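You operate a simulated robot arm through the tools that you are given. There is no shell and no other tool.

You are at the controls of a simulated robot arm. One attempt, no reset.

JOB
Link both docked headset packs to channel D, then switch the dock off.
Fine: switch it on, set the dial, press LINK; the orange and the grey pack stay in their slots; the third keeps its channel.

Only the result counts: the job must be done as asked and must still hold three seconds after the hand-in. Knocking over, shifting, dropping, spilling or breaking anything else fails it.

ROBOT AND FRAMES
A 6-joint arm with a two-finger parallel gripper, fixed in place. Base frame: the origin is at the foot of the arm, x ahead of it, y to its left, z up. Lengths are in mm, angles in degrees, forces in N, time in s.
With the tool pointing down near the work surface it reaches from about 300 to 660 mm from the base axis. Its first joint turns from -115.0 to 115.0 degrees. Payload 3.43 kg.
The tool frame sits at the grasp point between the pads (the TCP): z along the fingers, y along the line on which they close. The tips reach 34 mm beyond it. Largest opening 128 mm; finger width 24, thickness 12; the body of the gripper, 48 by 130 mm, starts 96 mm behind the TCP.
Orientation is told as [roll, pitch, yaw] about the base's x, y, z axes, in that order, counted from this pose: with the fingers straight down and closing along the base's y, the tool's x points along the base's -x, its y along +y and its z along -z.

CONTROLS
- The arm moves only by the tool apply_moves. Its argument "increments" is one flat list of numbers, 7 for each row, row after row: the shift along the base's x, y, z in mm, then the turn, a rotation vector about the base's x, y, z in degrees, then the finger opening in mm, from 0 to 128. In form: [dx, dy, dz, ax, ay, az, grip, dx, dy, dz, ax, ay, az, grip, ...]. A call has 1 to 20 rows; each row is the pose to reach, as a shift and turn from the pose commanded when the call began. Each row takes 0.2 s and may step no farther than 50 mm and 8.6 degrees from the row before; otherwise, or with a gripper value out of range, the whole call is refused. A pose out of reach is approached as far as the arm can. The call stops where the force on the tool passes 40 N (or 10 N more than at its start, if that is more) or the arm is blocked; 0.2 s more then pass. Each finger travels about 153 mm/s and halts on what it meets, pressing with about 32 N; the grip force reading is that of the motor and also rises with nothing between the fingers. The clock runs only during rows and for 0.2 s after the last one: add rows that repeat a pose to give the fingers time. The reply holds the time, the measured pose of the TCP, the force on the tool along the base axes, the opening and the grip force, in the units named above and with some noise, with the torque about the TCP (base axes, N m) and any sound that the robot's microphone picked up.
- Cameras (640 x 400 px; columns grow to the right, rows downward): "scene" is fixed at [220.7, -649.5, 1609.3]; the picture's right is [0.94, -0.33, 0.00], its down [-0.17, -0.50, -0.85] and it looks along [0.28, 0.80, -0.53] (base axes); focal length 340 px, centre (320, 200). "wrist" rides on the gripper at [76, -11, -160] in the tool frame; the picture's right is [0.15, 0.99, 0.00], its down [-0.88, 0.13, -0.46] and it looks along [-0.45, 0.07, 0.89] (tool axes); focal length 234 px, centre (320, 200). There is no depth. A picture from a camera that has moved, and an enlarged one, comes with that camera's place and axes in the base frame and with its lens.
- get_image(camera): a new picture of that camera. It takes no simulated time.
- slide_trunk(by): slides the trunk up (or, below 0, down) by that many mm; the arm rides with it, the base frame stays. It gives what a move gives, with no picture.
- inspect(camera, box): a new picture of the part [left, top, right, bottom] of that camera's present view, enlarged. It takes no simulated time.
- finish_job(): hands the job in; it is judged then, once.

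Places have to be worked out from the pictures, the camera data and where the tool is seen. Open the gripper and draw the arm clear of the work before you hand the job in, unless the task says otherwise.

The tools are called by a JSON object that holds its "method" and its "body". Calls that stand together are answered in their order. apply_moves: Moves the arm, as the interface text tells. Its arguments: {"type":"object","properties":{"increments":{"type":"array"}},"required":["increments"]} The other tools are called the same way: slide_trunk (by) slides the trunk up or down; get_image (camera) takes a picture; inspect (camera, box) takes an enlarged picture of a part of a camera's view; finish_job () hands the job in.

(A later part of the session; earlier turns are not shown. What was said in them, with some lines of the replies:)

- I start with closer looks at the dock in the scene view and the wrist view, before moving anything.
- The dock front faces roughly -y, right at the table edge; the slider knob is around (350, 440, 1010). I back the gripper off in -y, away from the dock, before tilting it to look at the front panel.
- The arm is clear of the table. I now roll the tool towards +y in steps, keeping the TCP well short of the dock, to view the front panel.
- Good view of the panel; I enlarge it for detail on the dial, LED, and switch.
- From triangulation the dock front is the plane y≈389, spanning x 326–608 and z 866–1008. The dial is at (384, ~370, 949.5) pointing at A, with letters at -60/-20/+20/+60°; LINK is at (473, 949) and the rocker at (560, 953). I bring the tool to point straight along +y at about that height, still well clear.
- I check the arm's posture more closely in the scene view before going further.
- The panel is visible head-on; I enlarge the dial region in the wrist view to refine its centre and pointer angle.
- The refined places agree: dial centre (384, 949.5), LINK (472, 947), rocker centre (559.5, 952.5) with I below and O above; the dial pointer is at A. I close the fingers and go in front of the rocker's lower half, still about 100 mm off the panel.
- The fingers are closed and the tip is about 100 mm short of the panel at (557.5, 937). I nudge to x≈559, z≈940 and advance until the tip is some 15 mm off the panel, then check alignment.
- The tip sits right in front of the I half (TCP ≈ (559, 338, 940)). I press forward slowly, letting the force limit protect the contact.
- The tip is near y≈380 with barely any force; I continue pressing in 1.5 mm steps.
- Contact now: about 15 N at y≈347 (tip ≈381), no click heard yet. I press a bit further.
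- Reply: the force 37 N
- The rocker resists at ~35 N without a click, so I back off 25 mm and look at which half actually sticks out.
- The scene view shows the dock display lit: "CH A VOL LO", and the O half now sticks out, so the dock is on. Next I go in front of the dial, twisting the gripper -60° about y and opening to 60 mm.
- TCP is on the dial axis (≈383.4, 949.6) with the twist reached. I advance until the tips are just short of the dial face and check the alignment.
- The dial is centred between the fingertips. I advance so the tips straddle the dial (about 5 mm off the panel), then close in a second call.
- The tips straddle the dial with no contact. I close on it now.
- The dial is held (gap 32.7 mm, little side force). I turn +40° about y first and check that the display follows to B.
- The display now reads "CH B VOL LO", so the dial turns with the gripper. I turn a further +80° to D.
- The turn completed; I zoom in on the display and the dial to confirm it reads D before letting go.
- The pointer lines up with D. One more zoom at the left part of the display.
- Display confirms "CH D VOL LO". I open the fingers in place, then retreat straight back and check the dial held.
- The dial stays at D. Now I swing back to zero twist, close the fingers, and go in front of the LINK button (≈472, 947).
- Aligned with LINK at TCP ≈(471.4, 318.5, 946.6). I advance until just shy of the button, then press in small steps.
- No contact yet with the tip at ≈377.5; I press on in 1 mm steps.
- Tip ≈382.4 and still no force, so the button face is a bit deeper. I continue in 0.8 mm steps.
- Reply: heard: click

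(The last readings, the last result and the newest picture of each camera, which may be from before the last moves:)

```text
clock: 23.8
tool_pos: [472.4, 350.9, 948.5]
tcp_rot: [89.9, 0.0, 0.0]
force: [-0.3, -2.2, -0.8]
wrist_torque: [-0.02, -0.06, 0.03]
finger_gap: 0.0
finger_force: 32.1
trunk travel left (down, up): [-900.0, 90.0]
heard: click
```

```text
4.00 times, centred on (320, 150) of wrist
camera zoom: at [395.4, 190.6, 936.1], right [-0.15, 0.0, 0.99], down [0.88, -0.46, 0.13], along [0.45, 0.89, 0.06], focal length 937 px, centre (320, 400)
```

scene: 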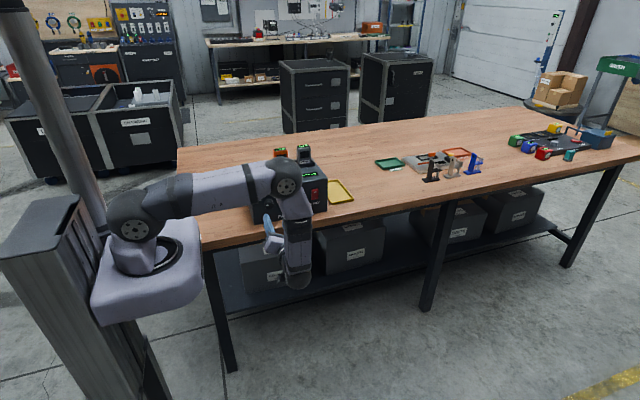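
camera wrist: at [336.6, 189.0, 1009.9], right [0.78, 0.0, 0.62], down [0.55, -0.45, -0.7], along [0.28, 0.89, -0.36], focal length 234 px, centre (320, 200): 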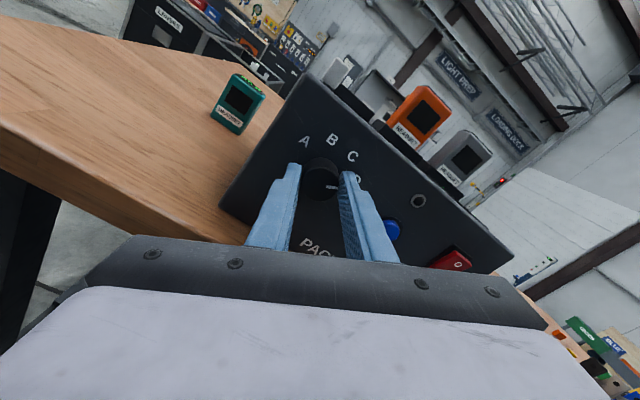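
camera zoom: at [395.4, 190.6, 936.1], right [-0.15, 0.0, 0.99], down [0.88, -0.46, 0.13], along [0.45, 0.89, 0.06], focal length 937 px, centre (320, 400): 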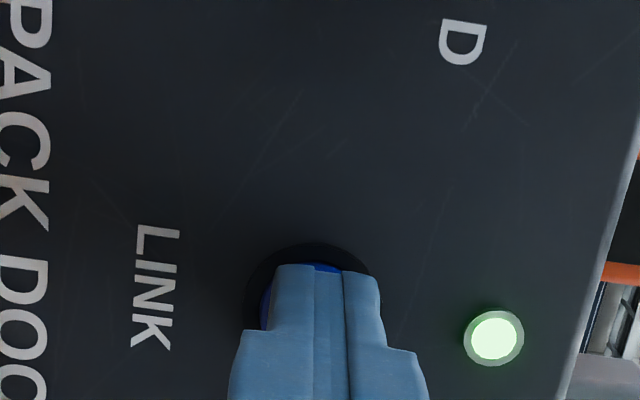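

A click was heard, the LED is green and both packs appear to read CH D. I back off from the button and zoom in to verify.

{"method": "apply_moves", "body": {"increments": [0, -10, 0, 0, 0, 0, 0, 0, -45, 0, 0, 0, 0, 0]}}

{"method": "inspect", "body": {"camera": "scene", "box": [290, 132, 350, 172]}}

{"method": "inspect", "body": {"camera": "wrist", "box": [220, 60, 420, 240]}}

```text
clock: 24.4
tool_pos: [471.9, 305.3, 947.4]
tcp_rot: [89.8, 0.1, 0.0]
force: [0.0, -0.6, 0.0]
wrist_torque: [-0.01, -0.01, 0.01]
finger_gap: 0.1
finger_force: 32.3
trunk travel left (down, up): [-900.0, 90.0]
```

```text
10.00 times, centred on (320, 152) of scene
camera zoom: at [220.7, -649.5, 1609.3], right [0.94, -0.33, 0.0], down [-0.17, -0.5, -0.85], along [0.28, 0.8, -0.53], focal length 3404 px, centre (320, 680)
```

zoom: 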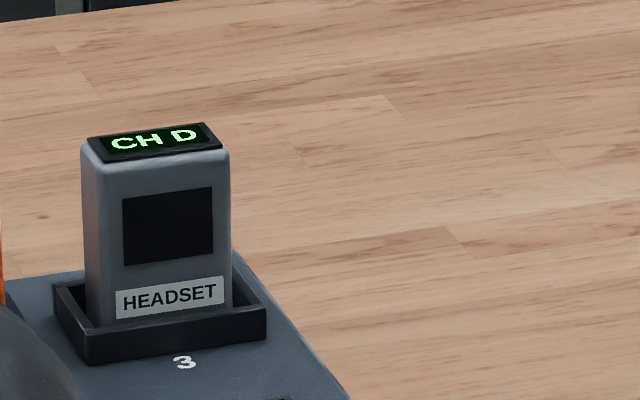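

```text
2.22 times, centred on (320, 150) of wrist
camera zoom: at [395.2, 145.2, 935.6], right [-0.15, 0.0, 0.99], down [0.88, -0.45, 0.13], along [0.45, 0.89, 0.06], focal length 520 px, centre (320, 311)
```

zoom: 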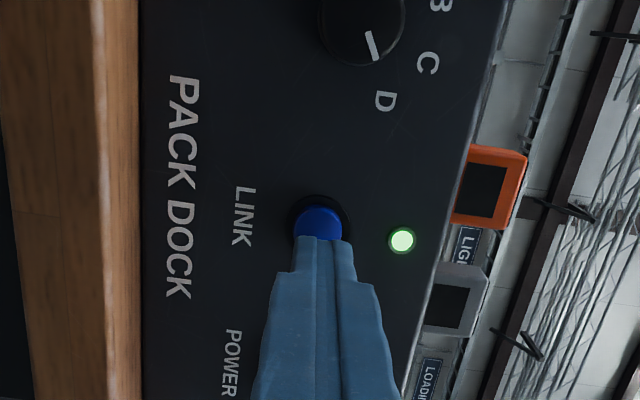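

The grey pack reads CH D. I move over to the front of the rocker's upper (O) half and check the orange pack on the way.

{"method": "apply_moves", "body": {"increments": [30, 0, 6, 0, 0, 0, 0, 60, 0, 12, 0, 0, 0, 0, 87, 0, 17.5, 0, 0, 0, 0, 87, 25, 17.5, 0, 0, 0, 0]}}

{"method": "inspect", "body": {"camera": "scene", "box": [270, 130, 350, 180]}}

{"method": "inspect", "body": {"camera": "wrist", "box": [220, 60, 420, 240]}}

```text
clock: 25.4
tool_pos: [558.5, 331.1, 963.6]
tcp_rot: [89.7, 0.0, 0.0]
force: [-0.3, -0.7, -0.1]
wrist_torque: [-0.03, 0.01, 0.02]
finger_gap: 0.0
finger_force: 32.1
trunk travel left (down, up): [-900.0, 90.0]
```

```text
8.00 times, centred on (310, 155) of scene
camera zoom: at [220.7, -649.5, 1609.3], right [0.94, -0.33, 0.0], down [-0.17, -0.5, -0.85], along [0.28, 0.8, -0.53], focal length 2723 px, centre (400, 560)
```

zoom: 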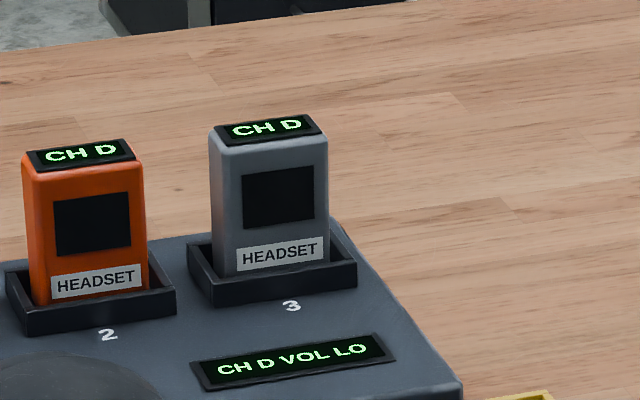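

```text
2.22 times, centred on (320, 150) of wrist
camera zoom: at [482.6, 171.2, 953.3], right [-0.15, 0.0, 0.99], down [0.88, -0.45, 0.13], along [0.45, 0.89, 0.06], focal length 520 px, centre (320, 311)
```

zoom: 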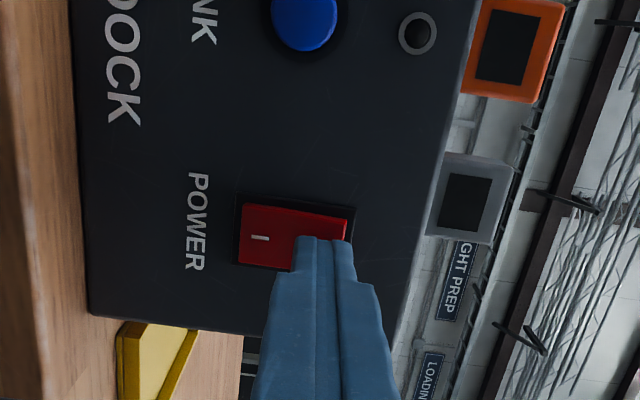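

Both docked packs read CH D. The tip is in front of the O half at TCP ≈(558.6, 331, 964); I press in small steps up to where the lower half had toggled.

{"method": "apply_moves", "body": {"increments": [1, 6, 0, 0, 0, 0, 0, 1, 9, 0, 0, 0, 0, 0, 1, 11, 0, 0, 0, 0, 0, 1, 13, 0, 0, 0, 0, 0, 1, 14.5, 0, 0, 0, 0, 0]}}

{"method": "inspect", "body": {"camera": "scene", "box": [270, 130, 350, 180]}}

{"method": "inspect", "body": {"camera": "wrist", "box": [220, 60, 420, 240]}}

```text
clock: 26.6
tool_pos: [562.1, 345.3, 965.0]
tcp_rot: [89.8, 0.0, -0.1]
force: [-0.5, -1.2, 0.5]
wrist_torque: [0.0, 0.01, -0.02]
finger_gap: 0.1
finger_force: 32.2
trunk travel left (down, up): [-900.0, 90.0]
```

```text
8.00 times, centred on (310, 155) of scene
camera zoom: at [220.7, -649.5, 1609.3], right [0.94, -0.33, 0.0], down [-0.17, -0.5, -0.85], along [0.28, 0.8, -0.53], focal length 2723 px, centre (400, 560)
```

zoom: 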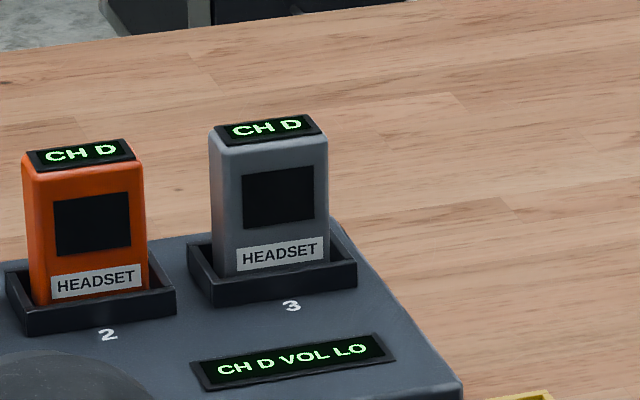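

```text
2.22 times, centred on (320, 150) of wrist
camera zoom: at [483.5, 184.8, 953.9], right [-0.15, 0.0, 0.99], down [0.88, -0.46, 0.13], along [0.45, 0.89, 0.06], focal length 520 px, centre (320, 311)
```

zoom: 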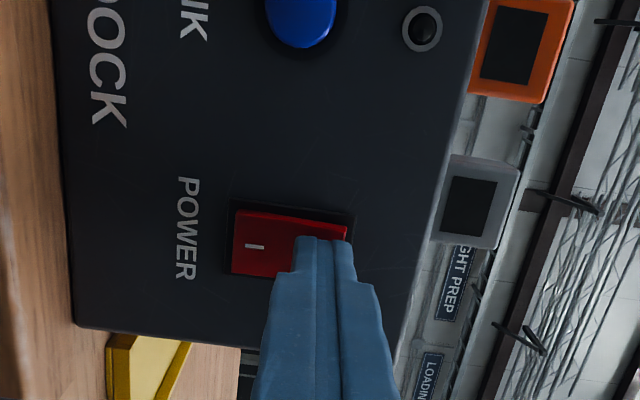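

Not toggled yet (display still on, force ~1 N). I press another millimetre or two.

{"method": "apply_moves", "body": {"increments": [0, 1, 0, 0, 0, 0, 0, 0, 2, 0, 0, 0, 0, 0]}}

{"method": "inspect", "body": {"camera": "scene", "box": [270, 130, 350, 180]}}

{"method": "inspect", "body": {"camera": "wrist", "box": [220, 60, 420, 240]}}

```text
clock: 27.2
tool_pos: [560.3, 346.8, 965.1]
tcp_rot: [89.8, 0.0, 0.0]
force: [-0.4, -1.3, 0.8]
wrist_torque: [0.05, -0.02, 0.03]
finger_gap: 0.0
finger_force: 32.1
trunk travel left (down, up): [-900.0, 90.0]
```

```text
8.00 times, centred on (310, 155) of scene
camera zoom: at [220.7, -649.5, 1609.3], right [0.94, -0.33, 0.0], down [-0.17, -0.5, -0.85], along [0.28, 0.8, -0.53], focal length 2723 px, centre (400, 560)
```

zoom: 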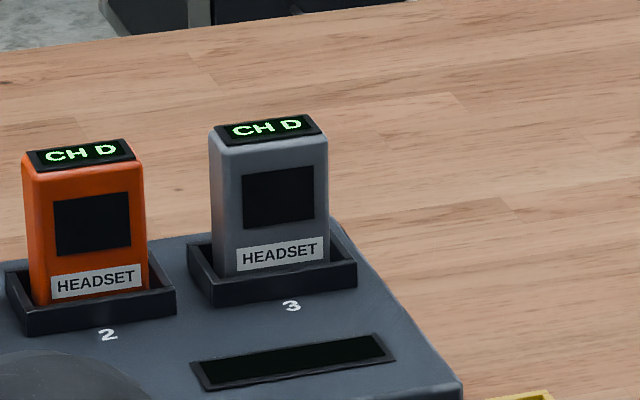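

```text
2.22 times, centred on (320, 150) of wrist
camera zoom: at [483.3, 187.0, 953.7], right [-0.15, 0.0, 0.99], down [0.88, -0.45, 0.13], along [0.45, 0.89, 0.06], focal length 520 px, centre (320, 311)
```

zoom: 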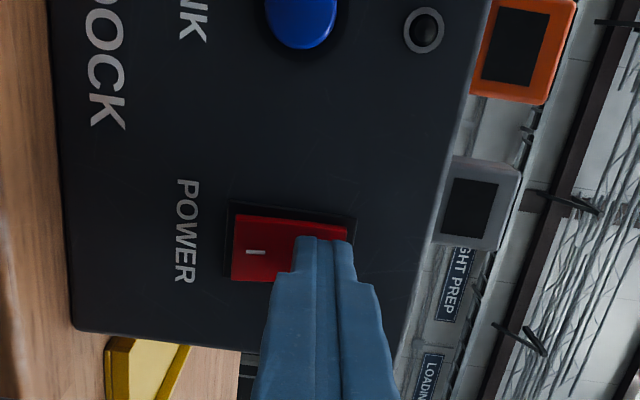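

The dock display has gone dark while both packs still show CH D. I retreat straight back and up, opening the gripper once clear.

{"method": "apply_moves", "body": {"increments": [0, -15, 0, 0, 0, 0, 0, 0, -50, 0, 0, 0, 0, 0, 0, -95, 0, 0, 0, 0, 0, 0, -140, 0, 0, 0, 0, 0, -30, -180, 10, 0, 0, 0, 40, -60, -210, 30, 0, 0, 0, 80, -80, -215, 60, 0, 0, 0, 80, -80, -215, 60, 0, 0, 0, 80]}}

{"method": "get_image", "body": {"camera": "scene"}}

{"method": "get_image", "body": {"camera": "wrist"}}

{"method": "inspect", "body": {"camera": "scene", "box": [200, 130, 360, 230]}}

```text
refused: row 5 steps farther than a row can; nothing moved
```

```text
taken
```

scene: 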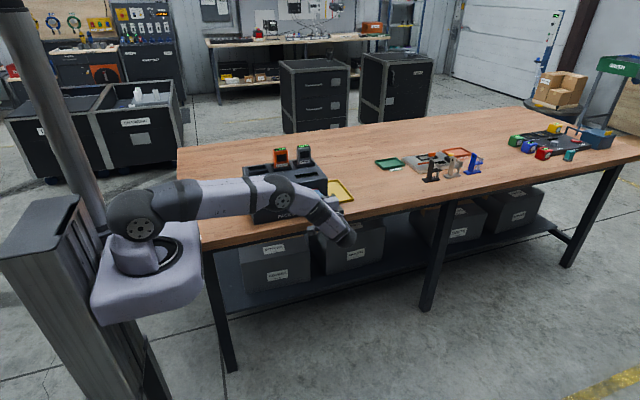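

```text
taken
camera wrist: at [483.3, 187.0, 953.7], right [-0.15, 0.0, 0.99], down [0.88, -0.45, 0.13], along [0.45, 0.89, 0.06], focal length 234 px, centre (320, 200)
```

wrist: 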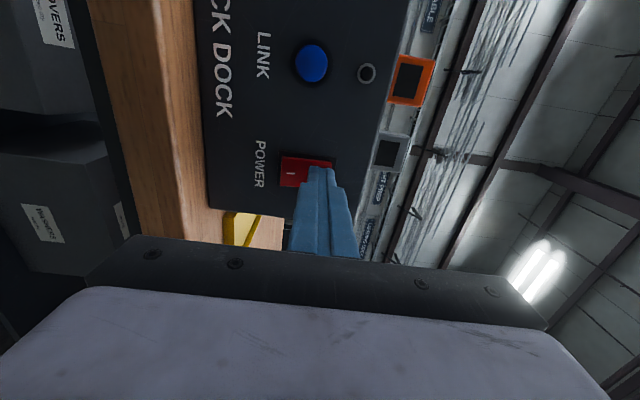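

```text
4.00 times, centred on (280, 180) of scene
camera zoom: at [220.7, -649.5, 1609.3], right [0.94, -0.33, 0.0], down [-0.17, -0.5, -0.85], along [0.28, 0.8, -0.53], focal length 1362 px, centre (480, 280)
```

zoom: 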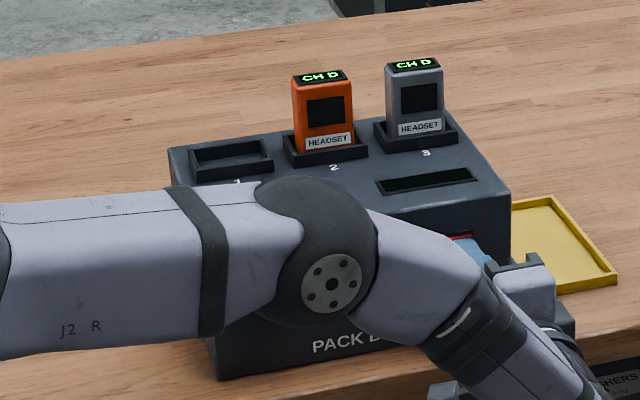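

The call was refused because one row stepped a bit too far; nothing moved. I repeat the retreat with smaller steps.

{"method": "apply_moves", "body": {"increments": [0, -12, 0, 0, 0, 0, 0, 0, -45, 0, 0, 0, 0, 0, 0, -85, 0, 0, 0, 0, 0, 0, -120, 0, 0, 0, 0, 0, -20, -150, 10, 0, 0, 0, 40, -40, -180, 20, 0, 0, 0, 80, -60, -200, 40, 0, 0, 0, 80, -60, -200, 40, 0, 0, 0, 80]}}

{"method": "get_image", "body": {"camera": "wrist"}}

{"method": "inspect", "body": {"camera": "scene", "box": [200, 130, 360, 230]}}

```text
clock: 29.0
tool_pos: [499.8, 147.2, 1006.3]
tcp_rot: [89.8, 0.1, 0.0]
force: [-0.6, 0.6, 0.1]
wrist_torque: [-0.01, 0.0, -0.01]
finger_gap: 80.1
finger_force: 0.0
trunk travel left (down, up): [-900.0, 90.0]
```

```text
taken
camera wrist: at [423.0, -12.9, 994.2], right [-0.15, 0.0, 0.99], down [0.88, -0.45, 0.13], along [0.45, 0.89, 0.06], focal length 234 px, centre (320, 200)
```

wrist: 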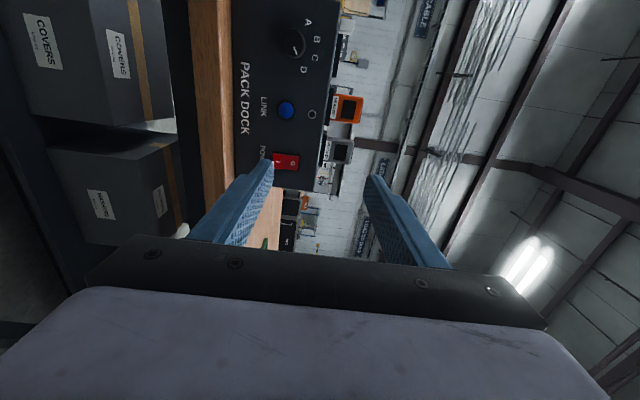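

```text
4.00 times, centred on (280, 180) of scene
camera zoom: at [220.7, -649.5, 1609.3], right [0.94, -0.33, 0.0], down [-0.17, -0.5, -0.85], along [0.28, 0.8, -0.53], focal length 1362 px, centre (480, 280)
```

zoom: 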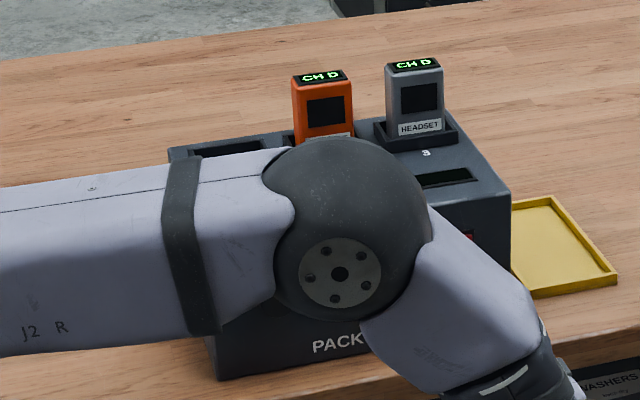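

The dock stayed off and the packs hold CH D. I draw the arm further clear by reversing my entry path (raising and rolling back), so I can see the whole dock before handing in.

{"method": "apply_moves", "body": {"increments": [-20, 0, 30, -7, 0, 0, 80, -40, 0, 60, -14, 0, 0, 80, -60, 0, 90, -21, 0, 0, 80, -80, 0, 120, -28, 0, 0, 80, -100, 0, 150, -35, 0, 0, 80, -117, 0, 160, -41.8, 0, 0, 80, -117, -20, 160, -49, 0, 0, 80, -117, -40, 160, -57, 0, 0, 80, -117, -60, 160, -65, 0, 0, 80]}}

{"method": "get_image", "body": {"camera": "scene"}}

{"method": "inspect", "body": {"camera": "scene", "box": [200, 130, 360, 230]}}

{"method": "get_image", "body": {"camera": "wrist"}}

```text
clock: 31.0
tool_pos: [382.5, 87.1, 1164.6]
tcp_rot: [24.7, 0.0, 0.0]
force: [0.0, 0.4, 0.2]
wrist_torque: [-0.04, -0.01, 0.0]
finger_gap: 80.1
finger_force: 0.1
trunk travel left (down, up): [-900.0, 90.0]
```

```text
taken
```

scene: 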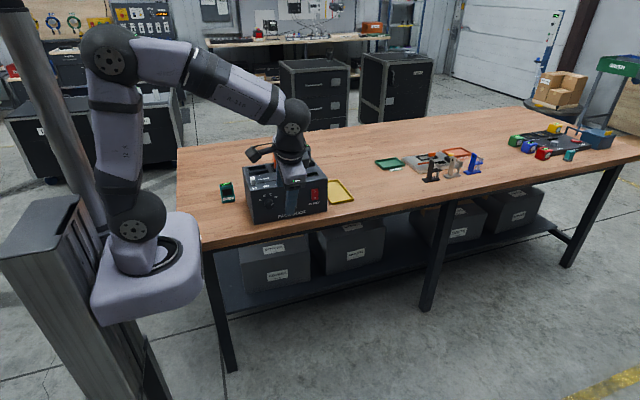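

```text
4.00 times, centred on (280, 180) of scene
camera zoom: at [220.7, -649.5, 1609.3], right [0.94, -0.33, 0.0], down [-0.17, -0.5, -0.85], along [0.28, 0.8, -0.53], focal length 1362 px, centre (480, 280)
```

zoom: 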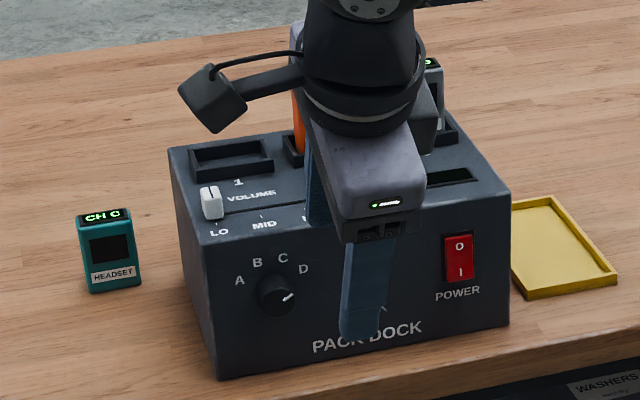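

```text
taken
camera wrist: at [306.9, 10.0, 1304.4], right [-0.15, 0.9, 0.41], down [0.88, -0.07, 0.47], along [0.45, 0.43, -0.78], focal length 234 px, centre (320, 200)
```

wrist: 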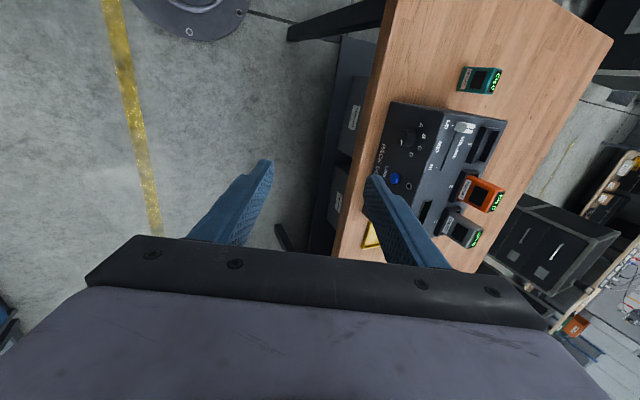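

The arm is clear of the dock, the slider is still at LO, and the teal pack still shows CH C. A last zoom through the wrist camera checks the packs, display, and rocker.

{"method": "inspect", "body": {"camera": "wrist", "box": [360, 50, 520, 260]}}

{"method": "inspect", "body": {"camera": "wrist", "box": [420, 160, 520, 260]}}

```text
1.90 times, centred on (440, 155) of wrist
camera zoom: at [306.9, 10.0, 1304.4], right [-0.15, 0.9, 0.41], down [0.88, -0.07, 0.47], along [0.45, 0.43, -0.78], focal length 446 px, centre (91, 286)
```

zoom: 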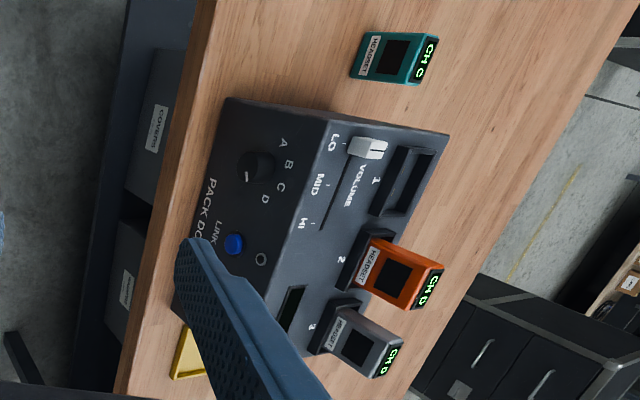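

```text
4.00 times, centred on (470, 210) of wrist
camera zoom: at [306.9, 10.0, 1304.4], right [-0.15, 0.9, 0.41], down [0.88, -0.07, 0.47], along [0.45, 0.43, -0.78], focal length 937 px, centre (-280, 160)
```

zoom: 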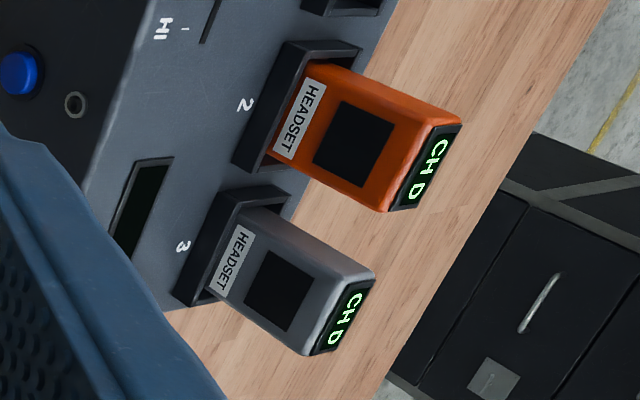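

Both docked packs read CH D and sit in their slots, and the teal pack is still on CH C. The dock display and LED are dark, nothing has shifted, and the arm is clear with the gripper open. I hand the job in.

{"method": "finish_job", "body": {}}

```text
The job is handed in.
```

Both docked headset packs, the orange and the grey, are now linked to channel D, and the dock is switched off. I handed the job in after a final check with both cameras.

- **Docked packs:** both read CH D and are still in their slots.
- **Third pack:** the teal one is still where it was and reads CH C.
- **Dock:** its display and LED are dark. The dial is at D, and the volume slider is still at LO.
- **Arm:** it is clear of the dock with the gripper open. I saw no sign that anything else had moved.

The first press on the power switch went harder than needed, to about 36 N, because I didn't notice the dock had already come on. The dock did not shift.
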